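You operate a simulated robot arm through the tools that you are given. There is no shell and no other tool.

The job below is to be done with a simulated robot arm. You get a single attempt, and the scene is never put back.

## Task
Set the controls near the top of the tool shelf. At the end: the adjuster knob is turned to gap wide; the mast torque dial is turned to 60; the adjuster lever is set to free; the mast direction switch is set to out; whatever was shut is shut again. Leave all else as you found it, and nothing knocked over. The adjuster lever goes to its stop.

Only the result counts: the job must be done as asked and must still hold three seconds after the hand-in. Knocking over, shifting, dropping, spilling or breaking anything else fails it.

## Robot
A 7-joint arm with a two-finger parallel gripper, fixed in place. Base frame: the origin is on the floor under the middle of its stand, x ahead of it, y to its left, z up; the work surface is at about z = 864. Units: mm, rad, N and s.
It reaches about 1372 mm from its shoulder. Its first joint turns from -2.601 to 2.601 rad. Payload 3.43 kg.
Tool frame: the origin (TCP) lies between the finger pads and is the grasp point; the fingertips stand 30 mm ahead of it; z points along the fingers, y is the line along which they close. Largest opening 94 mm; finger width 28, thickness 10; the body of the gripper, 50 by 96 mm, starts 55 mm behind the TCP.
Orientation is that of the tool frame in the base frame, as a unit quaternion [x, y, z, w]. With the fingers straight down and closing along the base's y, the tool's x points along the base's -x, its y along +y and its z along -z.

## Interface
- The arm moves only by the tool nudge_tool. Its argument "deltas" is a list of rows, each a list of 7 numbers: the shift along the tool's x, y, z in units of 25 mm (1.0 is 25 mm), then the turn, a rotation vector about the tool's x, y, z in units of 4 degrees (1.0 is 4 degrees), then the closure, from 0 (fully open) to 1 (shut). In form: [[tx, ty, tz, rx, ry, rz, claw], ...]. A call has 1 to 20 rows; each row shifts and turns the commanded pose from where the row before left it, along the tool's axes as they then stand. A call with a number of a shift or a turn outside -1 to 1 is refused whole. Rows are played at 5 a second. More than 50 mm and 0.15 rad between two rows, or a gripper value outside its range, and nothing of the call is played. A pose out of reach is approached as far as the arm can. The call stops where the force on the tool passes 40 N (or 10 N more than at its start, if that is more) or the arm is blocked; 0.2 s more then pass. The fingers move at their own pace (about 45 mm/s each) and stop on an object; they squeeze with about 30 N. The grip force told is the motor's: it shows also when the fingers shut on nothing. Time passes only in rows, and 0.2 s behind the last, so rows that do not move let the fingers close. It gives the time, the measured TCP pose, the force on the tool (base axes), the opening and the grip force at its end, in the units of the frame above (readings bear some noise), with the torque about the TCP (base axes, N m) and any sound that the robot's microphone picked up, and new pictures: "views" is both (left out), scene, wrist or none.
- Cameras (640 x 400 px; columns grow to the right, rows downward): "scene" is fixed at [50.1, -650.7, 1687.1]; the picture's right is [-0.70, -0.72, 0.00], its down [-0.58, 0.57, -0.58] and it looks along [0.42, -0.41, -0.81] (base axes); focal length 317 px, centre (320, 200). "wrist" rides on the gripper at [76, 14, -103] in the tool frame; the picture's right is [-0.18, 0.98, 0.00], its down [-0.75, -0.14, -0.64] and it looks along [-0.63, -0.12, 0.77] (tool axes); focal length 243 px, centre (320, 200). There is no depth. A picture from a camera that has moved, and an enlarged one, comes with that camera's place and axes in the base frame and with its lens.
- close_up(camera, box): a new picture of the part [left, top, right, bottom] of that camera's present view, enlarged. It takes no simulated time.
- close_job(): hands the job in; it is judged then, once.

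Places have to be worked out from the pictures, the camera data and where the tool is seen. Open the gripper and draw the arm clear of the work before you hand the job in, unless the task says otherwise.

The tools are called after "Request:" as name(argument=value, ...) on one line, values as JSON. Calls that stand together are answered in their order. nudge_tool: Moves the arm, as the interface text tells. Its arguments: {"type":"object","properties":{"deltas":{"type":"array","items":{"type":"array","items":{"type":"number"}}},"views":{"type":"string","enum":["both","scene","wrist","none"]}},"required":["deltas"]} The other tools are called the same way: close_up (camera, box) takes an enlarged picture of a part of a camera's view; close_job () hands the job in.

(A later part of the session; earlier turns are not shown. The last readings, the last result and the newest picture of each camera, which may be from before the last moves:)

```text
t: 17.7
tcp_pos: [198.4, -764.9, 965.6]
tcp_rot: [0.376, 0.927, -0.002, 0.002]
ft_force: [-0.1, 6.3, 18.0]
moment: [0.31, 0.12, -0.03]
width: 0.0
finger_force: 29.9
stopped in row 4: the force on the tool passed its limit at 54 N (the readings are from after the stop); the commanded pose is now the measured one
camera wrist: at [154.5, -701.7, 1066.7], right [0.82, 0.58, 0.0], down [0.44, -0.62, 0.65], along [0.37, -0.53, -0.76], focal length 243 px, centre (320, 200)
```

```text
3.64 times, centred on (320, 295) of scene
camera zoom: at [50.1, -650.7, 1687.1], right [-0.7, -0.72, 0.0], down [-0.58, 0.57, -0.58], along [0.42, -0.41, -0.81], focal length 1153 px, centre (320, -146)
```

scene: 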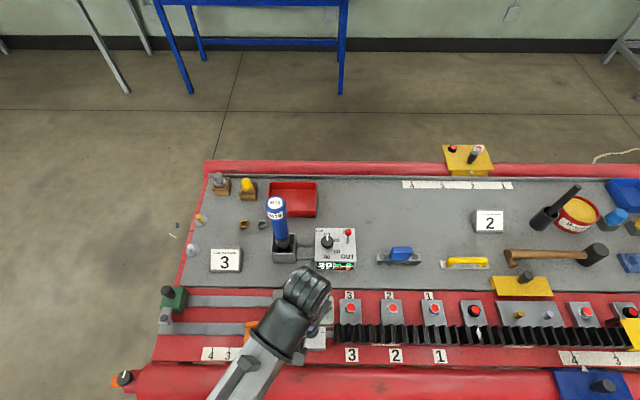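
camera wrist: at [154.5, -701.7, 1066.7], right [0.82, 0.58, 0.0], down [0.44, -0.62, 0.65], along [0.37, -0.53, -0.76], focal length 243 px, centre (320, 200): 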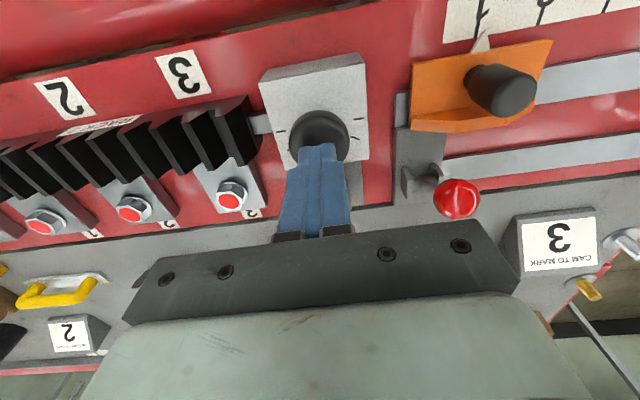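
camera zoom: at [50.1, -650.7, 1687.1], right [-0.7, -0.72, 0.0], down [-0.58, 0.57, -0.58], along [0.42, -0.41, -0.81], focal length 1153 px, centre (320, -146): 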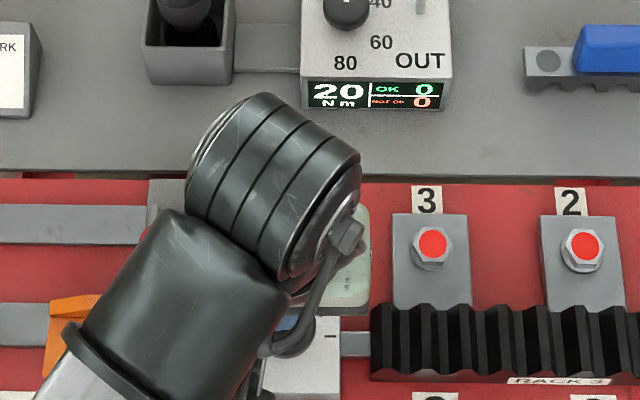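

The fingertips touched the knob's top at z≈935, higher than I had judged. Re-triangulating from the wrist views puts the knob at (193,-757,935) and the ball at (229,-793,947). I'll rise 7 mm and push the ball toward the tray with the tips just above the knob.

Request:
nudge_tool(deltas=[[0, 0, -0.28, 0, 0, 0, 1], [0, 0, 0, 0, 0, 0, 1], [-0.4, 0.03, 0, 0, 0, 0, 1], [-0.4, 0.03, 0, 0, 0, 0, 1], [-0.4, 0, 0, 0, 0, 0, 1]], views="both")

Request:
close_up(camera="wrist", box=[240, 60, 440, 250])

Request:
close_up(camera="scene", box=[270, 240, 370, 350])

```text
t: 18.9
tcp_pos: [220.0, -787.0, 970.3]
tcp_rot: [0.377, 0.926, -0.002, 0.002]
ft_force: [-0.5, -0.2, -0.3]
moment: [0.02, -0.01, -0.01]
width: 0.2
finger_force: 29.7
camera wrist: at [175.4, -722.7, 1071.9], right [0.82, 0.58, 0.0], down [0.44, -0.62, 0.65], along [0.37, -0.53, -0.76], focal length 243 px, centre (320, 200)
```

scene: 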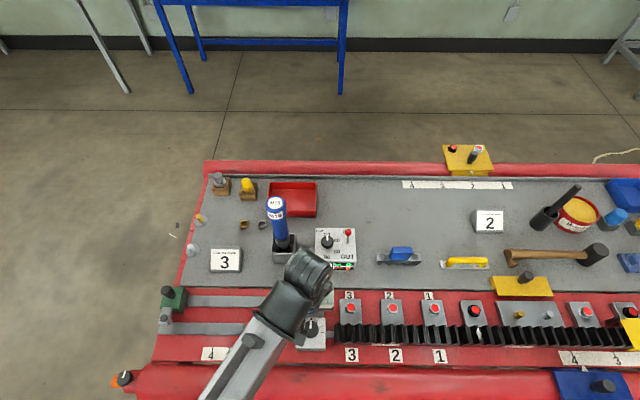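
wrist: 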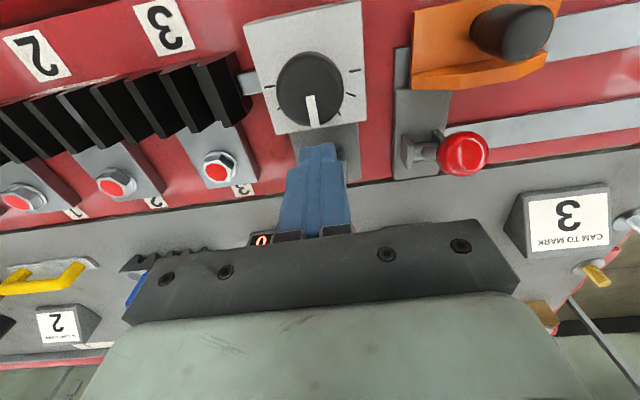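

```text
2.11 times, centred on (340, 155) of wrist
camera zoom: at [175.4, -722.7, 1071.9], right [0.82, 0.58, 0.0], down [0.44, -0.62, 0.65], along [0.37, -0.53, -0.76], focal length 511 px, centre (278, 295)
```

zoom: 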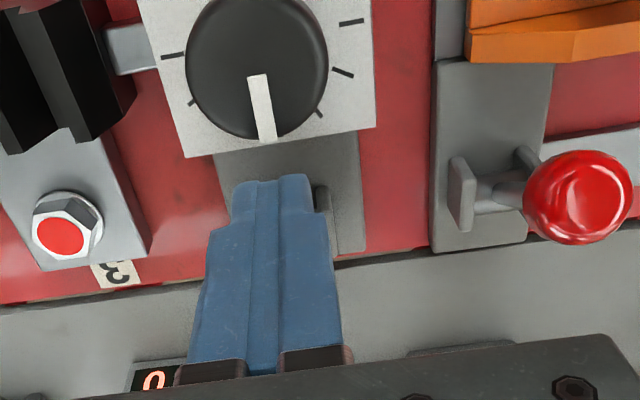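

```text
3.64 times, centred on (320, 295) of scene
camera zoom: at [50.1, -650.7, 1687.1], right [-0.7, -0.72, 0.0], down [-0.58, 0.57, -0.58], along [0.42, -0.41, -0.81], focal length 1153 px, centre (320, -146)
```

zoom: 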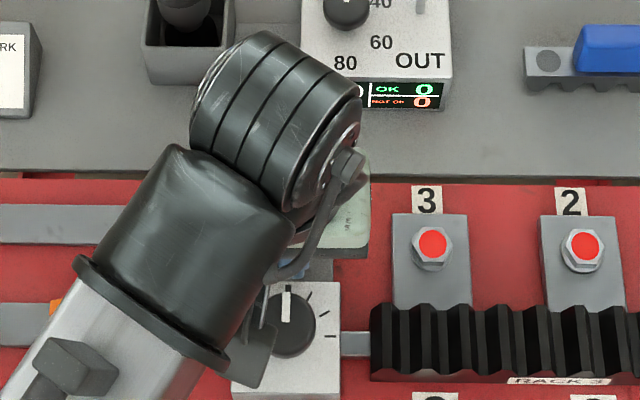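

No steady force yet and the ball is hidden behind the fingers, so it's either moving easily or just being touched. I'll keep pushing toward the tray.

Request:
nudge_tool(deltas=[[-0.4, 0, 0.1, 0, 0, 0, 1], [-0.4, 0, 0.1, 0, 0, 0, 1], [-0.4, 0, 0.1, 0, 0, 0, 1], [-0.4, 0, 0, 0, 0, 0, 1]], views="both")

Request:
close_up(camera="wrist", box=[240, 60, 440, 250])

Request:
close_up(camera="scene", box=[270, 240, 370, 350])

```text
t: 19.9
tcp_pos: [248.9, -814.0, 963.4]
tcp_rot: [0.377, 0.926, -0.003, 0.002]
ft_force: [0.5, 0.4, -0.1]
moment: [0.01, -0.03, -0.01]
width: 0.1
finger_force: 30.3
camera wrist: at [205.0, -750.1, 1065.1], right [0.82, 0.58, 0.0], down [0.44, -0.62, 0.65], along [0.37, -0.53, -0.76], focal length 243 px, centre (320, 200)
```

scene: 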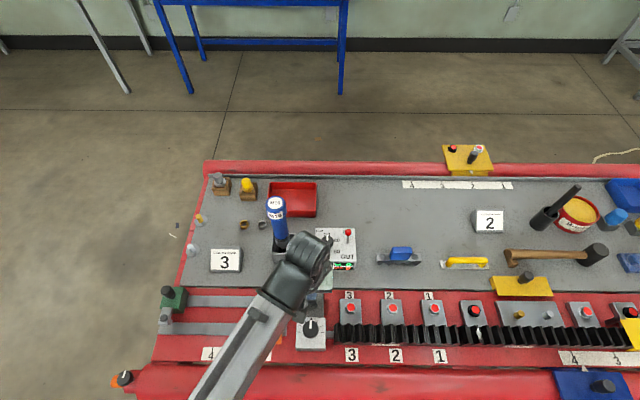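
wrist: 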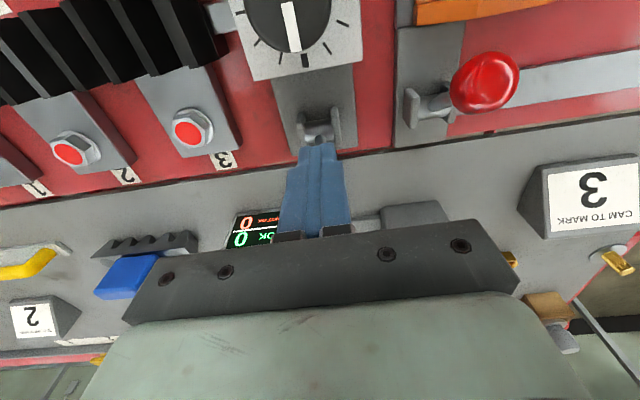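

```text
2.11 times, centred on (340, 155) of wrist
camera zoom: at [205.0, -750.1, 1065.1], right [0.82, 0.58, 0.0], down [0.44, -0.62, 0.65], along [0.37, -0.53, -0.76], focal length 511 px, centre (278, 295)
```

zoom: 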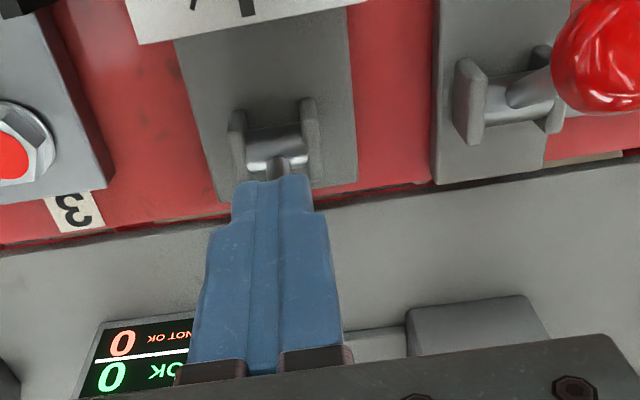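

```text
3.64 times, centred on (320, 295) of scene
camera zoom: at [50.1, -650.7, 1687.1], right [-0.7, -0.72, 0.0], down [-0.58, 0.57, -0.58], along [0.42, -0.41, -0.81], focal length 1153 px, centre (320, -146)
```

zoom: 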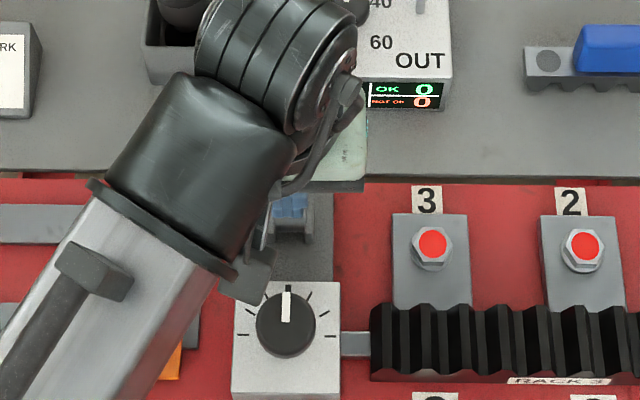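

The lever is swinging over, with its stem now visible going past the hinge. I'll push on in small steps until it meets its stop.

Request:
nudge_tool(deltas=[[-0.3, 0, 0, 0, 0, 0, 1], [-0.3, 0, 0, 0, 0, 0, 1], [-0.3, 0, 0, 0, 0, 0, 1], [-0.3, 0, 0, 0, 0, 0, 1], [-0.3, 0, 0, 0, 0, 0, 1]], views="both")

Request:
close_up(camera="wrist", box=[240, 60, 440, 250])

Request:
close_up(camera="scene", box=[270, 240, 370, 350])

```text
t: 20.6
tcp_pos: [253.7, -817.9, 962.7]
tcp_rot: [0.378, 0.926, 0.001, -0.006]
ft_force: [-8.8, 9.5, 4.4]
moment: [0.1, 0.05, -0.04]
width: 0.0
finger_force: 30.0
stopped in row 3: the force on the tool passed its limit at 47 N (the readings are from after the stop); the commanded pose is now the measured one
camera wrist: at [210.7, -755.0, 1066.3], right [0.82, 0.57, 0.0], down [0.44, -0.63, 0.63], along [0.36, -0.52, -0.77], focal length 243 px, centre (320, 200)
```

scene: 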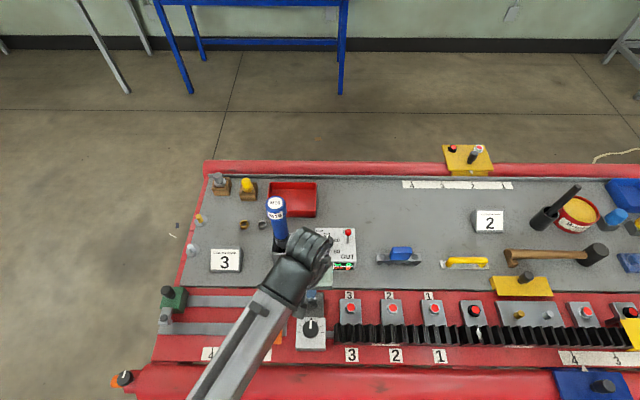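
wrist: 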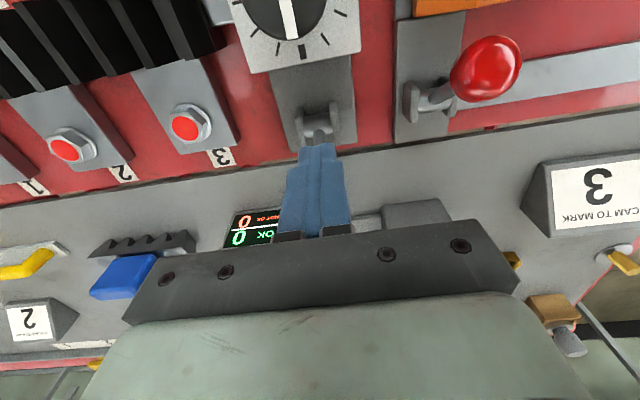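

```text
2.11 times, centred on (340, 155) of wrist
camera zoom: at [210.7, -755.0, 1066.3], right [0.82, 0.57, 0.0], down [0.44, -0.63, 0.63], along [0.36, -0.52, -0.77], focal length 511 px, centre (278, 295)
```

zoom: 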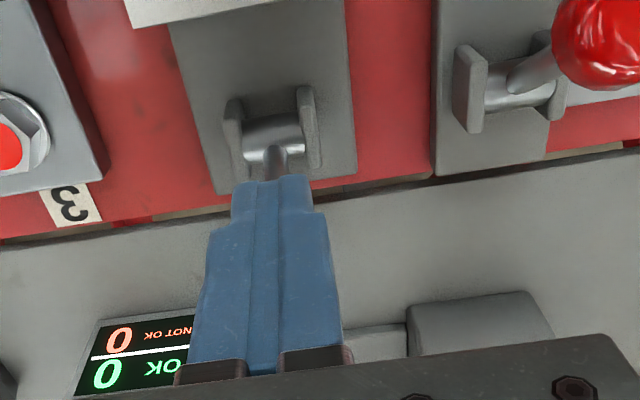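

```text
3.64 times, centred on (320, 295) of scene
camera zoom: at [50.1, -650.7, 1687.1], right [-0.7, -0.72, 0.0], down [-0.58, 0.57, -0.58], along [0.42, -0.41, -0.81], focal length 1153 px, centre (320, -146)
```

zoom: 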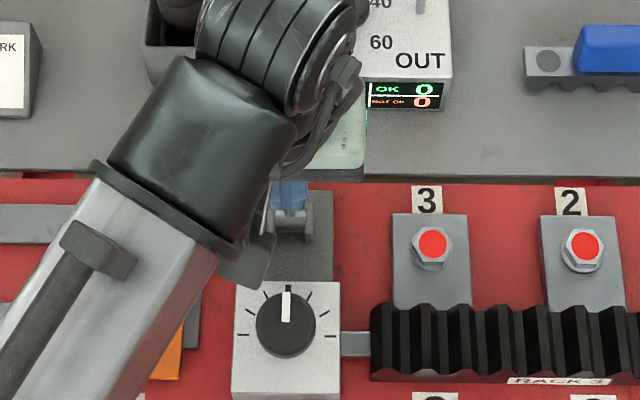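

Resistance of 47 N suggests the lever has met its far stop. I'll back off, rise and check whether it stays there.

Request:
nudge_tool(deltas=[[0.4, 0, 0, 0, 0, 0, 1], [0.4, 0, -0.6, 0, 0, 0, 1], [0.4, 0, -0.8, 0, 0, 0, 0.5], [0.5, 0, -0.8, 0, 0, 0, 0], [0.8, 0, -0.8, 0, 0, 0, 0], [0.8, 0, -0.8, 0, 0, 0, 0], [0.8, 0, 0, 0, 0, 0, 0]], views="both")

Request:
close_up(camera="wrist", box=[240, 60, 440, 250])

Request:
close_up(camera="scene", box=[270, 240, 370, 350])

```text
t: 22.2
tcp_pos: [183.2, -747.2, 1056.0]
tcp_rot: [0.379, 0.925, 0.001, -0.004]
ft_force: [-0.1, -0.3, 0.4]
moment: [-0.01, 0.02, 0.03]
width: 93.8
finger_force: 0.0
camera wrist: at [140.8, -684.5, 1159.3], right [0.82, 0.57, 0.0], down [0.44, -0.63, 0.64], along [0.36, -0.52, -0.77], focal length 243 px, centre (320, 200)
```

scene: 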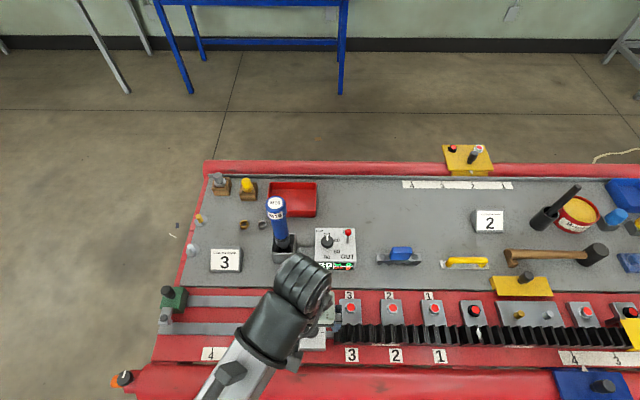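
wrist: 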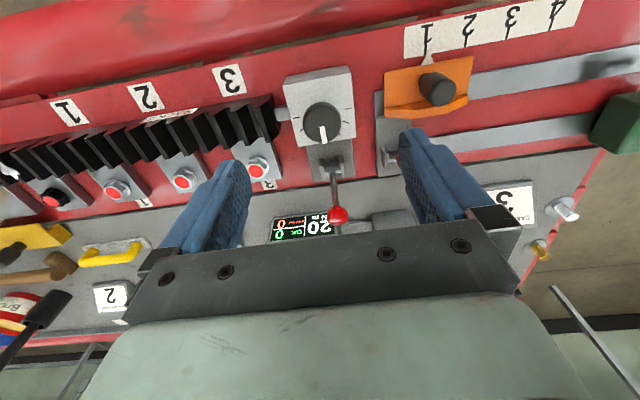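

```text
2.11 times, centred on (340, 155) of wrist
camera zoom: at [140.8, -684.5, 1159.3], right [0.82, 0.57, 0.0], down [0.44, -0.63, 0.64], along [0.36, -0.52, -0.77], focal length 511 px, centre (278, 295)
```

zoom: 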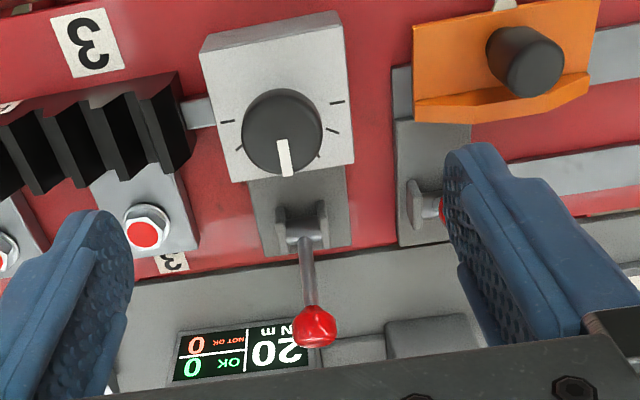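

```text
3.64 times, centred on (320, 295) of scene
camera zoom: at [50.1, -650.7, 1687.1], right [-0.7, -0.72, 0.0], down [-0.58, 0.57, -0.58], along [0.42, -0.41, -0.81], focal length 1153 px, centre (320, -146)
```

zoom: 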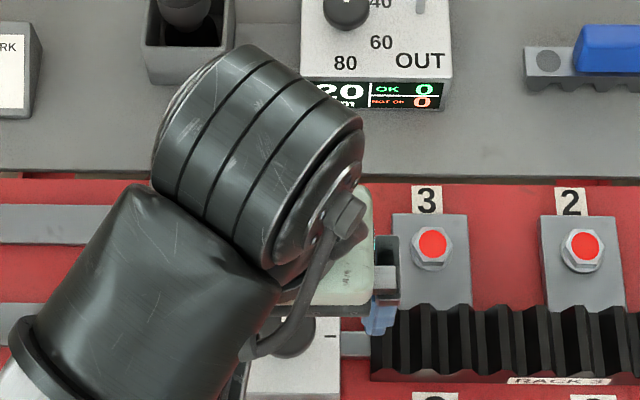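

The lever now leans over to the tray side and stays there. Before turning the knob I'll record the rack joint and the rod as a "before" reference.

Request:
close_up(camera="scene", box=[448, 322, 472, 352])

Request:
close_up(camera="scene", box=[300, 310, 360, 355])

Request:
close_up(camera="wrist", box=[280, 60, 370, 150])

```text
13.33 times, centred on (460, 337) of scene
camera zoom: at [50.1, -650.7, 1687.1], right [-0.7, -0.72, 0.0], down [-0.58, 0.57, -0.58], along [0.42, -0.41, -0.81], focal length 4227 px, centre (-1547, -1627)
```

zoom: 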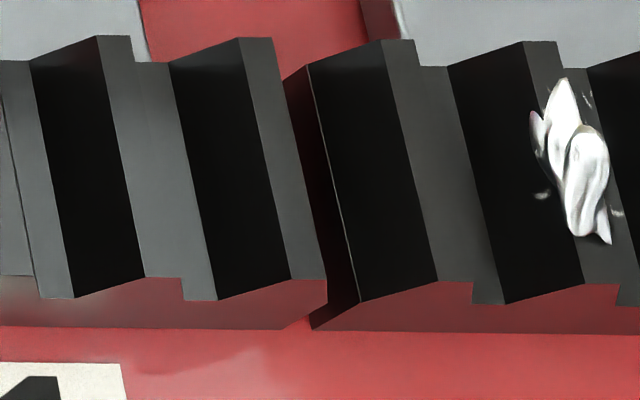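

```text
8.89 times, centred on (330, 332) of scene
camera zoom: at [50.1, -650.7, 1687.1], right [-0.7, -0.72, 0.0], down [-0.58, 0.57, -0.58], along [0.42, -0.41, -0.81], focal length 2818 px, centre (231, -978)
```

zoom: 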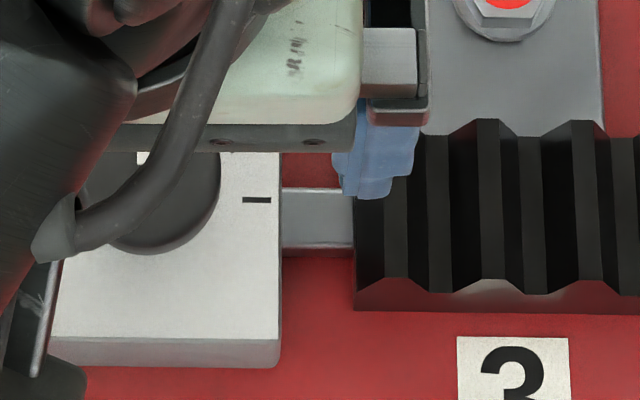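

```text
4.44 times, centred on (325, 105) of wrist
camera zoom: at [140.8, -684.5, 1159.3], right [0.82, 0.57, 0.0], down [0.44, -0.63, 0.64], along [0.36, -0.52, -0.77], focal length 1078 px, centre (298, 622)
```

zoom: 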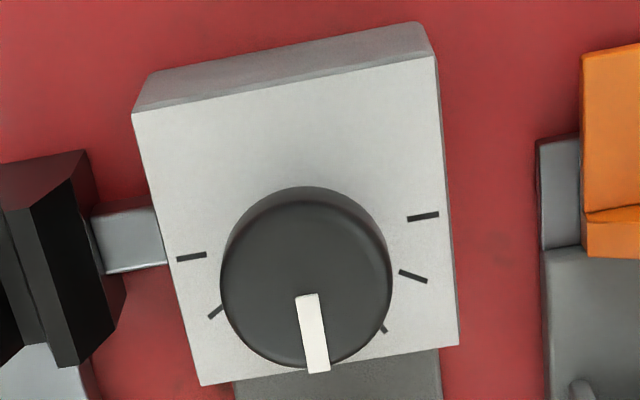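

The joint shows a slim gap now, which I'll use as my reference. The knob is a disc on a stem centred near (194,-758). I'll centre over it with the fingers partly open so the outer finger misses the rack, and come down to just above it.

Request:
nudge_tool(deltas=[[-0.2, 0, 0.7, 0, 0, 0, 0.3], [-0.2, 0, 0.7, 0, 0, 0, 0.3], [-0.2, 0, 0.7, 0, 0, 0, 0.3], [0, 0, 0.7, 0, 0, 0, 0.3], [0, 0, 0, 0, 0, 0, 0.3]], views="wrist")

Request:
close_up(camera="wrist", box=[230, 60, 430, 250])

```text
t: 23.4
tcp_pos: [192.7, -758.0, 986.3]
tcp_rot: [0.378, 0.926, 0.001, -0.004]
ft_force: [0.3, 0.2, 0.2]
moment: [-0.01, -0.04, 0.01]
width: 65.7
finger_force: 0.0
camera wrist: at [150.4, -694.9, 1088.5], right [0.82, 0.57, 0.0], down [0.44, -0.63, 0.64], along [0.36, -0.52, -0.77], focal length 243 px, centre (320, 200)
```

wrist: 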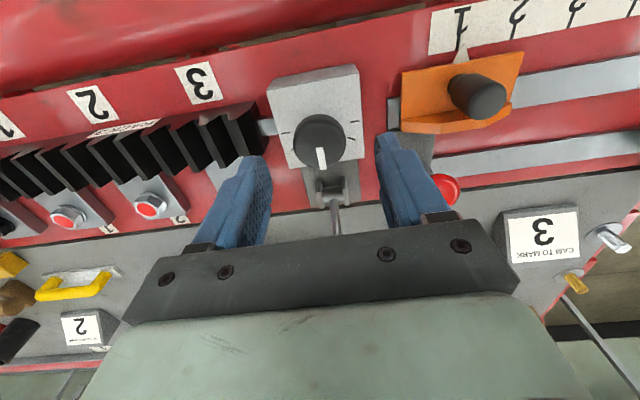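

```text
2.11 times, centred on (330, 155) of wrist
camera zoom: at [150.4, -694.9, 1088.5], right [0.82, 0.57, 0.0], down [0.44, -0.63, 0.64], along [0.36, -0.52, -0.77], focal length 511 px, centre (299, 295)
```

zoom: 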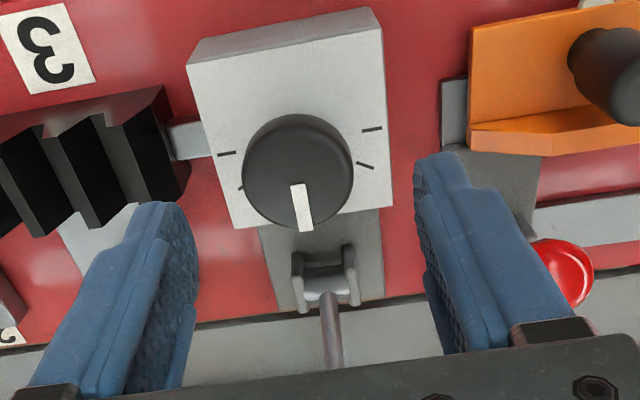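

The knob sits centred between the fingers to within about a millimetre. I'll lower so the tips reach z≈917 around the disc, then close.

Request:
nudge_tool(deltas=[[0, 0, 0.55, 0, 0, 0, 0.3], [0, 0, 0.55, 0, 0, 0, 0.3], [0, 0, 0.45, 0, 0, 0, 0.3], [0, 0, 0, 0, 0, 0, 1], [0, 0, 0, 0, 0, 0, 1], [0, 0, 0, 0, 0, 0, 1], [0, 0, 0, 0, 0, 0, 1]], views="both")

Request:
close_up(camera="wrist", box=[230, 60, 430, 250])

Request:
close_up(camera="scene", box=[448, 322, 472, 352])

```text
t: 25.0
tcp_pos: [193.3, -759.8, 949.1]
tcp_rot: [0.379, 0.926, 0.0, -0.005]
ft_force: [-7.8, -7.8, 1.1]
moment: [-0.28, 0.22, -0.01]
width: 37.6
finger_force: 45.3
camera wrist: at [150.5, -696.0, 1051.8], right [0.82, 0.57, -0.01], down [0.44, -0.63, 0.64], along [0.36, -0.52, -0.77], focal length 243 px, centre (320, 200)
```

scene: 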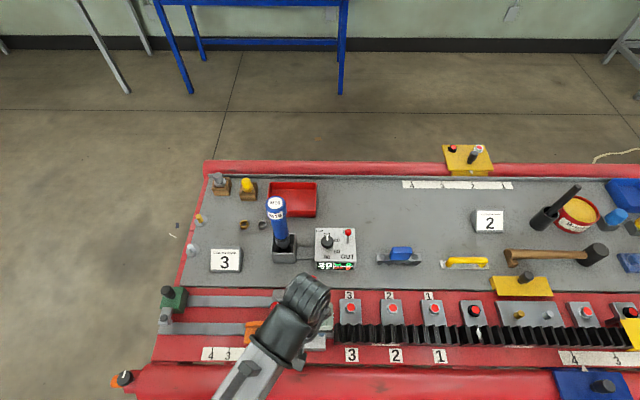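
wrist: 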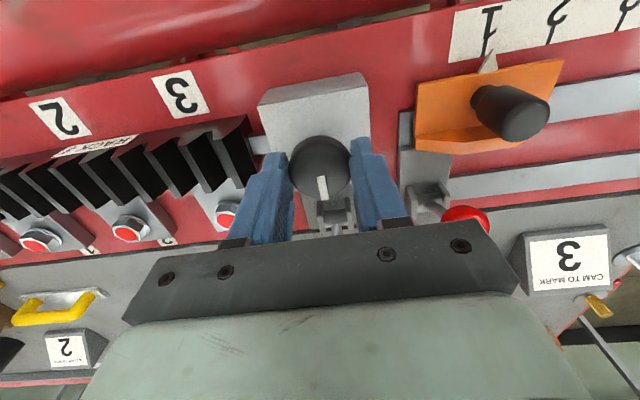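

```text
2.11 times, centred on (330, 155) of wrist
camera zoom: at [150.5, -696.0, 1051.8], right [0.82, 0.57, -0.01], down [0.44, -0.63, 0.64], along [0.36, -0.52, -0.77], focal length 511 px, centre (299, 295)
```

zoom: 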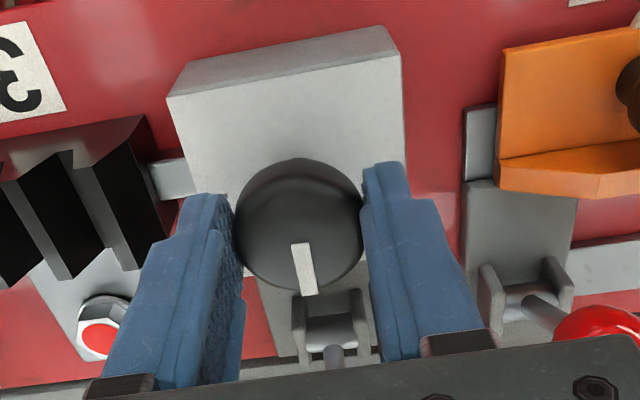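

```text
13.33 times, centred on (460, 337) of scene
camera zoom: at [50.1, -650.7, 1687.1], right [-0.7, -0.72, 0.0], down [-0.58, 0.57, -0.58], along [0.42, -0.41, -0.81], focal length 4227 px, centre (-1547, -1627)
```

zoom: 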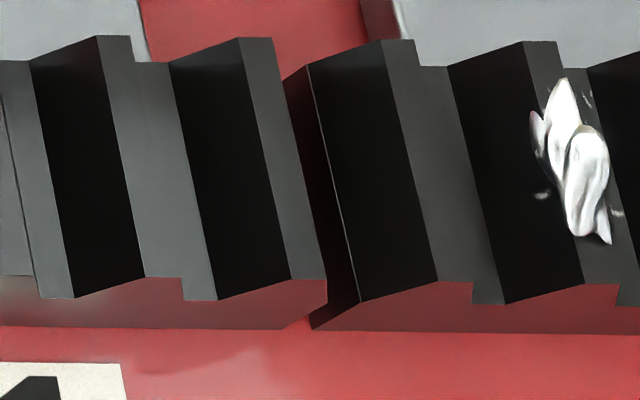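

The knob is gripped at 37.6 mm with a small sideways load, so I'll ease the hand 1.5 mm that way. Then I'll turn clockwise about 20° and watch the rack joint.

Request:
nudge_tool(deltas=[[0, -0.06, 0, 0, 0, 0, 1], [0, 0, 0, 0, 0, 1, 1], [0, 0, 0, 0, 0, 1, 1], [0, 0, 0, 0, 0, 1, 1], [0, 0, 0, 0, 0, 1, 1], [0, 0, 0, 0, 0, 1, 1]], views="wrist")

Request:
close_up(camera="wrist", box=[230, 60, 430, 250])

Request:
close_up(camera="scene", box=[448, 322, 472, 352])

Request:
close_up(camera="scene", box=[270, 290, 370, 355])

```text
t: 26.4
tcp_pos: [192.9, -759.6, 948.3]
tcp_rot: [0.533, 0.846, 0.001, -0.004]
ft_force: [25.6, -1.2, -12.4]
moment: [0.7, -0.23, 0.08]
width: 37.5
finger_force: 44.9
camera wrist: at [174.7, -684.7, 1051.8], right [0.97, 0.26, 0.0], down [0.2, -0.74, 0.64], along [0.16, -0.62, -0.77], focal length 243 px, centre (320, 200)
```

wrist: 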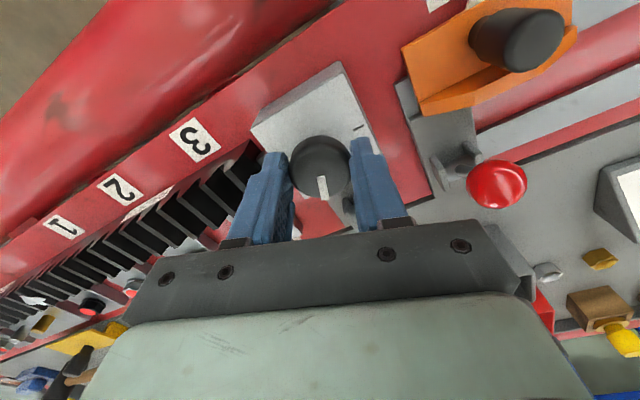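

```text
2.11 times, centred on (330, 155) of wrist
camera zoom: at [174.7, -684.7, 1051.8], right [0.97, 0.26, 0.0], down [0.2, -0.74, 0.64], along [0.16, -0.62, -0.77], focal length 511 px, centre (299, 295)
```

zoom: 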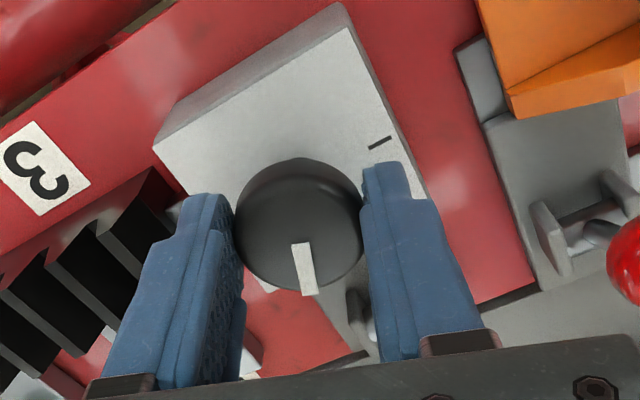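

```text
13.33 times, centred on (460, 337) of scene
camera zoom: at [50.1, -650.7, 1687.1], right [-0.7, -0.72, 0.0], down [-0.58, 0.57, -0.58], along [0.42, -0.41, -0.81], focal length 4227 px, centre (-1547, -1627)
```

zoom: 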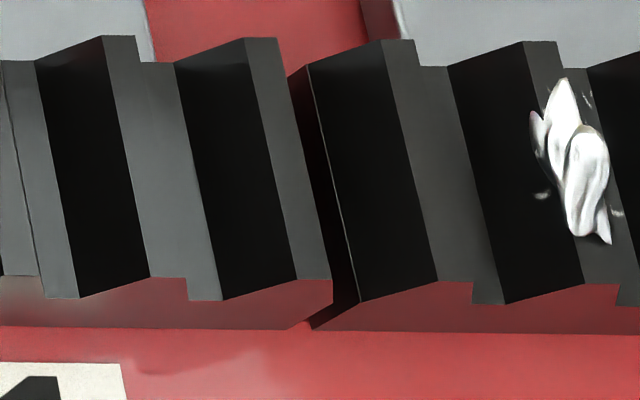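

```text
6.15 times, centred on (320, 322) of scene
camera zoom: at [50.1, -650.7, 1687.1], right [-0.7, -0.72, 0.0], down [-0.58, 0.57, -0.58], along [0.42, -0.41, -0.81], focal length 1951 px, centre (320, -554)
```

zoom: 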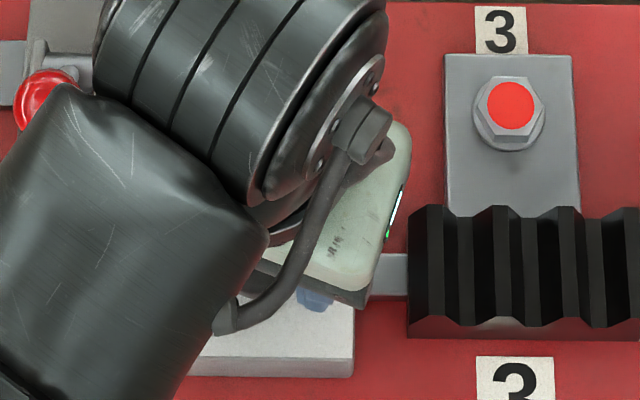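

Clear result: clockwise moved Rack 3 toward Rack 2 and narrowed the gap, so this is the adjuster and counter-clockwise widens it. I'll relieve the side load and turn back counter-clockwise past centre.

Request:
nudge_tool(deltas=[[0, 0.04, 0, 0, 0, 0, 1], [0, 0, 0, 0, 0, -1, 1], [0, 0, 0, 0, 0, -1, 1], [0, 0, 0, 0, 0, -1, 1], [0, 0, 0, 0, 0, -1, 1], [0, 0, 0, 0, 0, -1, 1], [0, 0, 0, 0, 0, -1, 1], [0, 0, 0, 0, 0, -1, 1], [0, 0, 0, 0, 0, -1, 1]], views="wrist")

Request:
close_up(camera="wrist", box=[230, 60, 430, 250])

Request:
close_up(camera="scene", box=[448, 322, 472, 352])

```text
t: 28.4
tcp_pos: [192.8, -760.2, 949.1]
tcp_rot: [0.278, 0.96, 0.001, -0.005]
ft_force: [12.6, -4.1, -13.9]
moment: [-0.26, -0.96, 0.0]
width: 37.0
finger_force: 45.4
camera wrist: at [137.7, -707.3, 1052.1], right [0.68, 0.73, 0.0], down [0.57, -0.53, 0.63], along [0.46, -0.43, -0.77], focal length 243 px, centre (320, 200)
```

wrist: 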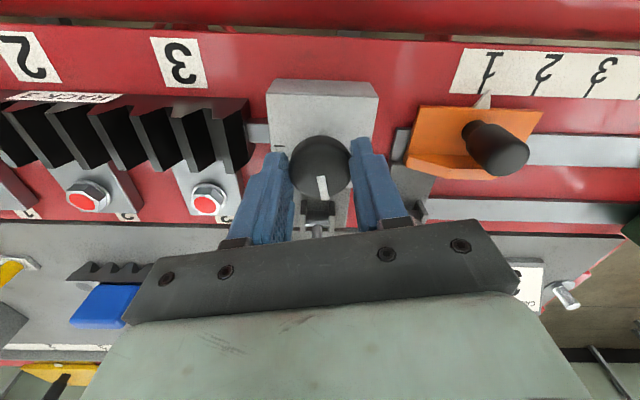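

```text
2.11 times, centred on (330, 155) of wrist
camera zoom: at [137.7, -707.3, 1052.1], right [0.68, 0.73, 0.0], down [0.57, -0.53, 0.63], along [0.46, -0.43, -0.77], focal length 511 px, centre (299, 295)
```

zoom: 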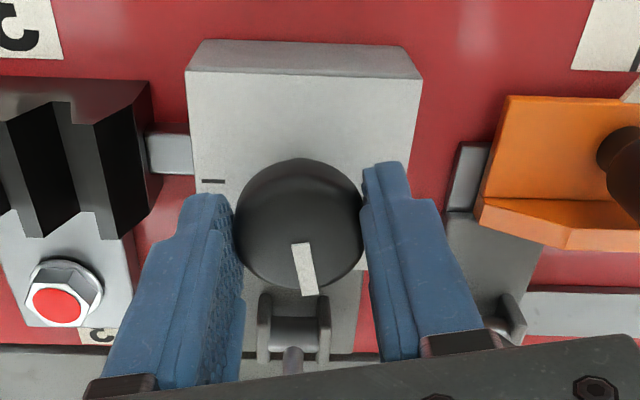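

```text
13.33 times, centred on (460, 337) of scene
camera zoom: at [50.1, -650.7, 1687.1], right [-0.7, -0.72, 0.0], down [-0.58, 0.57, -0.58], along [0.42, -0.41, -0.81], focal length 4227 px, centre (-1547, -1627)
```

zoom: 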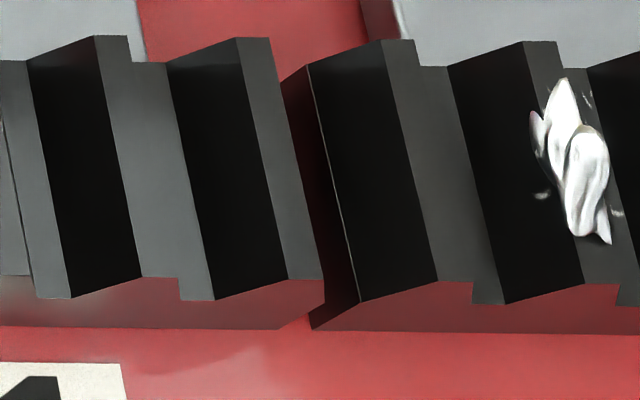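

Turning back widens the gap again, now about 12° past the starting mark. I'll continue counter-clockwise in a longer run.

Request:
nudge_tool(deltas=[[-0.02, 0, 0.02, 0, 0, -1, 1], [0, 0, 0, 0, 0, -1, 1], [0, 0, 0, 0, 0, -1, 1], [0, 0, 0, 0, 0, -1, 1], [0, 0, 0, 0, 0, -1, 1], [0, 0, 0, 0, 0, -1, 1], [0, 0, 0, 0, 0, -1, 1], [0, 0, 0, 0, 0, -1, 1]], views="wrist")

Request:
close_up(camera="wrist", box=[230, 60, 430, 250])

Request:
close_up(camera="scene", box=[448, 322, 472, 352])

```text
t: 30.2
tcp_pos: [191.8, -760.9, 949.0]
tcp_rot: [0.004, 1.0, 0.002, -0.004]
ft_force: [4.7, -16.9, 8.0]
moment: [-0.58, 0.76, -0.03]
width: 37.5
finger_force: 45.2
camera wrist: at [118.0, -745.9, 1052.0], right [0.19, 0.98, 0.0], down [0.76, -0.15, 0.64], along [0.62, -0.12, -0.77], focal length 243 px, centre (320, 200)
```

wrist: 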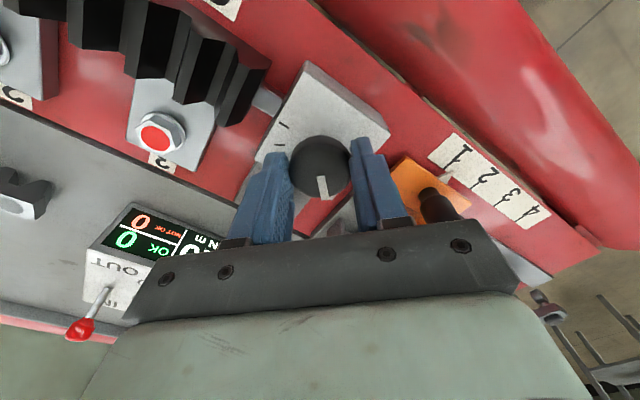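

```text
2.11 times, centred on (330, 155) of wrist
camera zoom: at [118.0, -745.9, 1052.0], right [0.19, 0.98, 0.0], down [0.76, -0.15, 0.64], along [0.62, -0.12, -0.77], focal length 511 px, centre (299, 295)
```

zoom: 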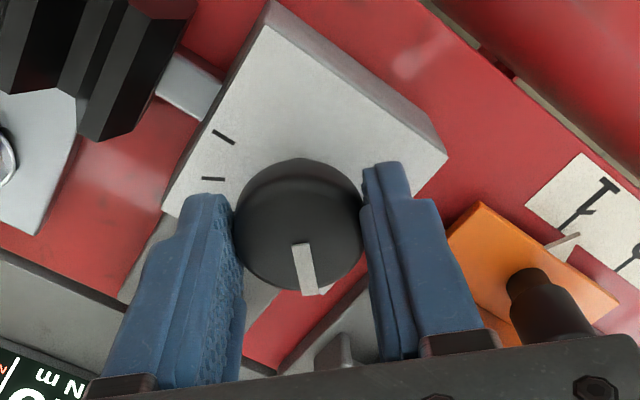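

```text
13.33 times, centred on (460, 337) of scene
camera zoom: at [50.1, -650.7, 1687.1], right [-0.7, -0.72, 0.0], down [-0.58, 0.57, -0.58], along [0.42, -0.41, -0.81], focal length 4227 px, centre (-1547, -1627)
```

zoom: 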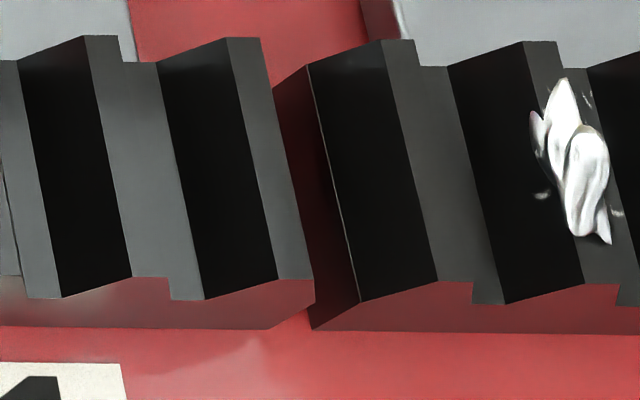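

At 44° counter-clockwise the gap keeps opening evenly. I'll carry on toward the last tick at 90°, watching for a stop.

Request:
nudge_tool(deltas=[[0, -0.03, 0, 0, 0, -1, 1], [0, 0, 0, 0, 0, -1, 1], [0, 0, 0, 0, 0, -1, 1], [0, 0, 0, 0, 0, -1, 1], [0, 0, 0, 0, 0, -1, 1], [0, 0, 0, 0, 0, -1, 1], [0, 0, 0, 0, 0, -1, 1]], views="wrist")

Request:
close_up(camera="wrist", box=[230, 60, 430, 250])

Request:
close_up(camera="scene", box=[448, 322, 472, 352])

```text
t: 31.8
tcp_pos: [193.3, -760.9, 949.0]
tcp_rot: [-0.238, 0.971, 0.002, -0.004]
ft_force: [-3.1, -23.8, 14.9]
moment: [-0.87, -0.35, -0.01]
width: 37.6
finger_force: 45.2
camera wrist: at [120.2, -783.9, 1051.8], right [-0.29, 0.96, 0.0], down [0.74, 0.22, 0.64], along [0.61, 0.19, -0.77], focal length 243 px, centre (320, 200)
```

wrist: 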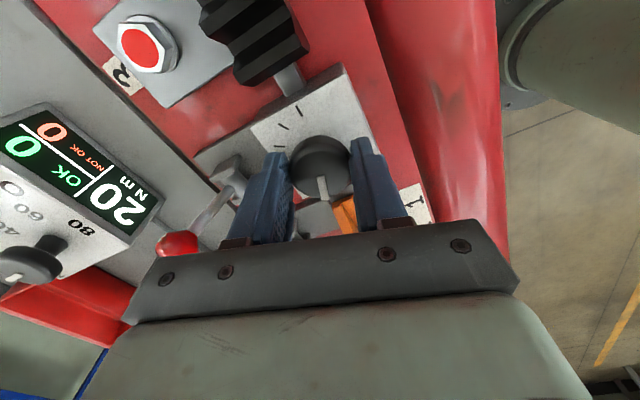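

```text
2.11 times, centred on (330, 155) of wrist
camera zoom: at [120.2, -783.9, 1051.8], right [-0.29, 0.96, 0.0], down [0.74, 0.22, 0.64], along [0.61, 0.19, -0.77], focal length 511 px, centre (299, 295)
```

zoom: 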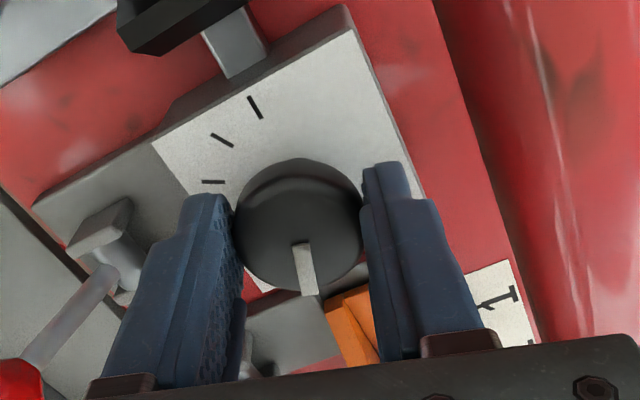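

```text
13.33 times, centred on (460, 337) of scene
camera zoom: at [50.1, -650.7, 1687.1], right [-0.7, -0.72, 0.0], down [-0.58, 0.57, -0.58], along [0.42, -0.41, -0.81], focal length 4227 px, centre (-1547, -1627)
```

zoom: 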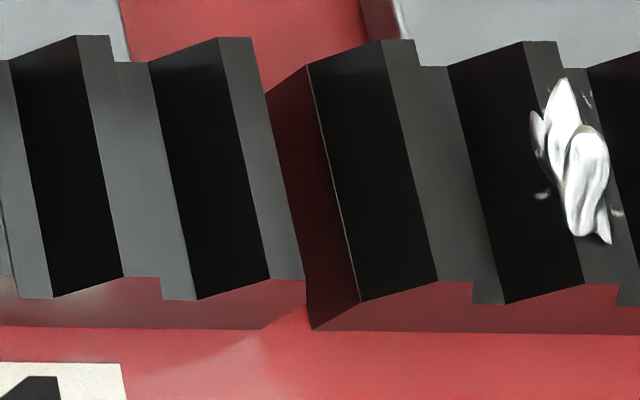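

At 72° now with the gap still opening. I'll ease the side load and turn the remaining 18° to the last tick.

Request:
nudge_tool(deltas=[[0.02, -0.03, 0, 0, 0, -1, 1], [0, 0, 0, 0, 0, -1, 1], [0, 0, 0, 0, 0, -1, 1], [0, 0, 0, 0, 0, -1, 1], [0, 0, 0, 0, 0, -0.5, 1]], views="wrist")

Request:
close_up(camera="wrist", box=[230, 60, 430, 250])

Request:
close_up(camera="scene", box=[448, 322, 472, 352])

```text
t: 33.0
tcp_pos: [191.7, -762.3, 949.1]
tcp_rot: [-0.388, 0.922, 0.003, -0.002]
ft_force: [0.7, -16.4, 4.1]
moment: [-0.72, 0.15, 0.0]
width: 37.5
finger_force: 45.2
camera wrist: at [131.1, -806.6, 1051.5], right [-0.57, 0.82, 0.01], down [0.63, 0.44, 0.64], along [0.52, 0.37, -0.77], focal length 243 px, centre (320, 200)
```

wrist: 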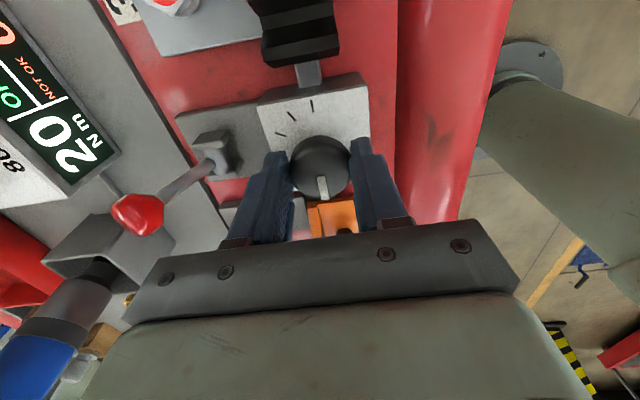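

```text
2.11 times, centred on (330, 155) of wrist
camera zoom: at [131.1, -806.6, 1051.5], right [-0.57, 0.82, 0.01], down [0.63, 0.44, 0.64], along [0.52, 0.37, -0.77], focal length 511 px, centre (299, 295)
```

zoom: 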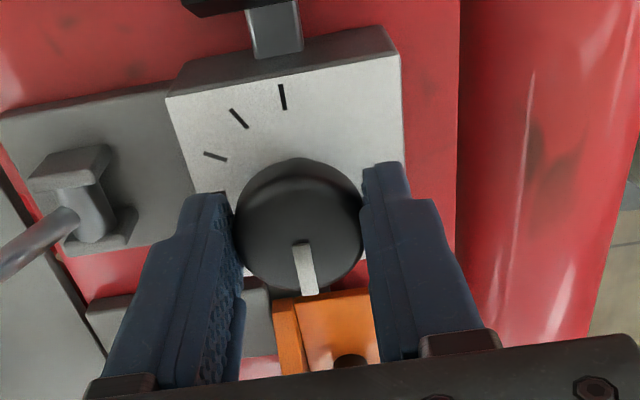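

```text
13.33 times, centred on (460, 337) of scene
camera zoom: at [50.1, -650.7, 1687.1], right [-0.7, -0.72, 0.0], down [-0.58, 0.57, -0.58], along [0.42, -0.41, -0.81], focal length 4227 px, centre (-1547, -1627)
```

zoom: 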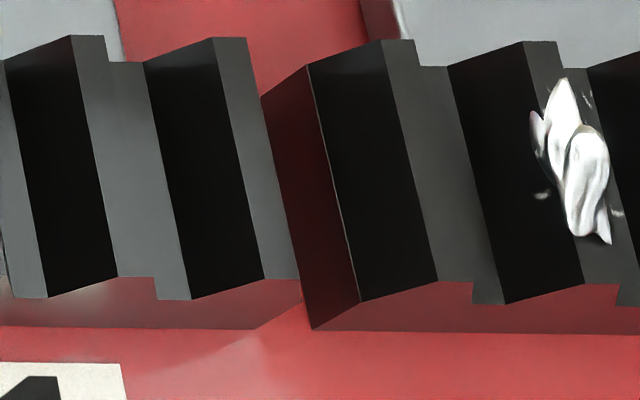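

At 90° the pointer should be on the last tick. I'll test for a stop with one more small turn while watching the torque about z.

Request:
nudge_tool(deltas=[[0.01, -0.03, 0, 0, 0, -0.5, 1], [0, 0, 0, 0, 0, -0.5, 1], [0, 0, 0, 0, 0, 0, 1]], views="wrist")

Request:
close_up(camera="scene", box=[448, 322, 472, 352])

Request:
close_up(camera="wrist", box=[260, 80, 380, 210])

```text
t: 33.8
tcp_pos: [193.1, -762.1, 949.2]
tcp_rot: [-0.419, 0.908, 0.004, -0.002]
ft_force: [1.9, -13.9, 6.5]
moment: [-0.62, 0.12, 0.0]
width: 37.6
finger_force: 45.2
camera wrist: at [134.4, -811.0, 1051.4], right [-0.63, 0.78, 0.01], down [0.6, 0.48, 0.64], along [0.49, 0.41, -0.77], focal length 243 px, centre (320, 200)
```

wrist: 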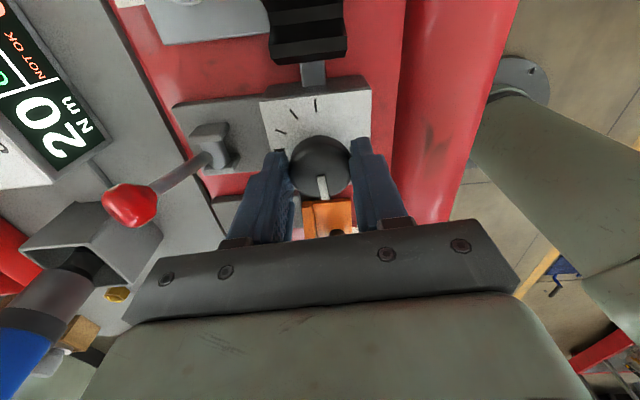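

```text
13.33 times, centred on (460, 337) of scene
camera zoom: at [50.1, -650.7, 1687.1], right [-0.7, -0.72, 0.0], down [-0.58, 0.57, -0.58], along [0.42, -0.41, -0.81], focal length 4227 px, centre (-1547, -1627)
```

zoom: 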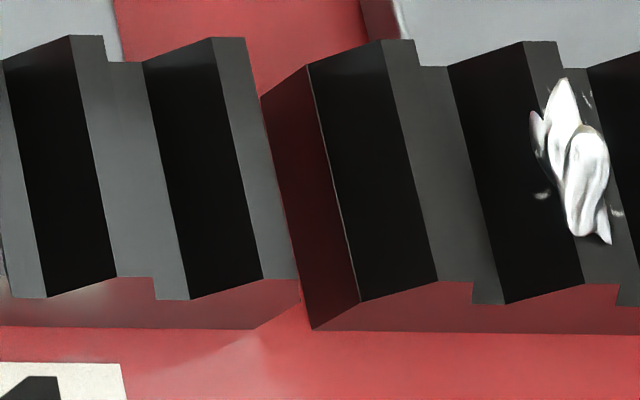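

```text
3.08 times, centred on (320, 145) of wrist
camera zoom: at [134.4, -811.0, 1051.4], right [-0.63, 0.78, 0.01], down [0.6, 0.48, 0.64], along [0.49, 0.41, -0.77], focal length 746 px, centre (320, 369)
```

zoom: 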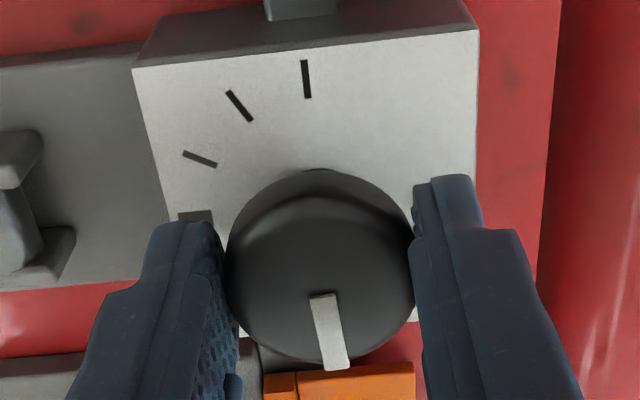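

There's no torque reading yet and the joint has barely changed over the last 4°. I'll turn another 12° to see whether the knob stops or keeps going.

Request:
nudge_tool(deltas=[[0, -0.02, 0, 0, 0, -1, 1], [0, 0, 0, 0, 0, -1, 1], [0, 0, 0, 0, 0, -1, 1], [0, 0, 0, 0, 0, 0, 1]], views="wrist")

Request:
close_up(camera="scene", box=[448, 322, 472, 352])

Request:
close_up(camera="wrist", box=[260, 80, 380, 210])

```text
t: 34.8
tcp_pos: [194.9, -760.3, 947.7]
tcp_rot: [-0.512, 0.859, 0.005, -0.002]
ft_force: [8.8, -8.7, 5.2]
moment: [-0.04, -0.39, -0.88]
width: 37.3
finger_force: 44.5
camera wrist: at [146.5, -822.4, 1050.6], right [-0.78, 0.63, 0.01], down [0.49, 0.59, 0.64], along [0.4, 0.5, -0.77], focal length 243 px, centre (320, 200)
```

wrist: 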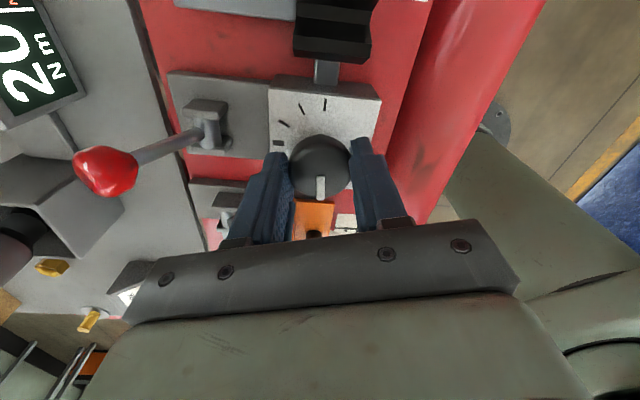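

```text
13.33 times, centred on (460, 337) of scene
camera zoom: at [50.1, -650.7, 1687.1], right [-0.7, -0.72, 0.0], down [-0.58, 0.57, -0.58], along [0.42, -0.41, -0.81], focal length 4227 px, centre (-1547, -1627)
```

zoom: 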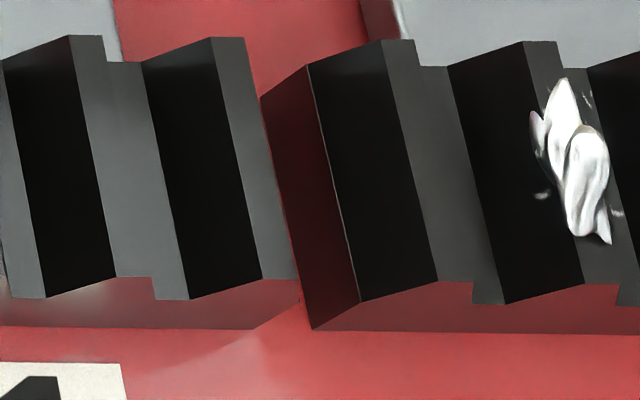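

```text
3.08 times, centred on (320, 145) of wrist
camera zoom: at [146.5, -822.4, 1050.6], right [-0.78, 0.63, 0.01], down [0.49, 0.59, 0.64], along [0.4, 0.5, -0.77], focal length 746 px, centre (320, 369)
```

zoom: 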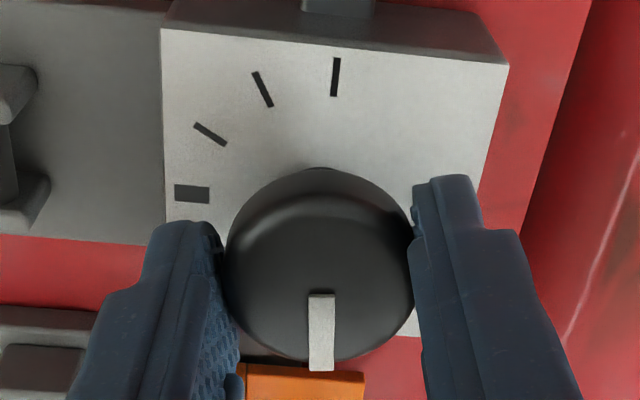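

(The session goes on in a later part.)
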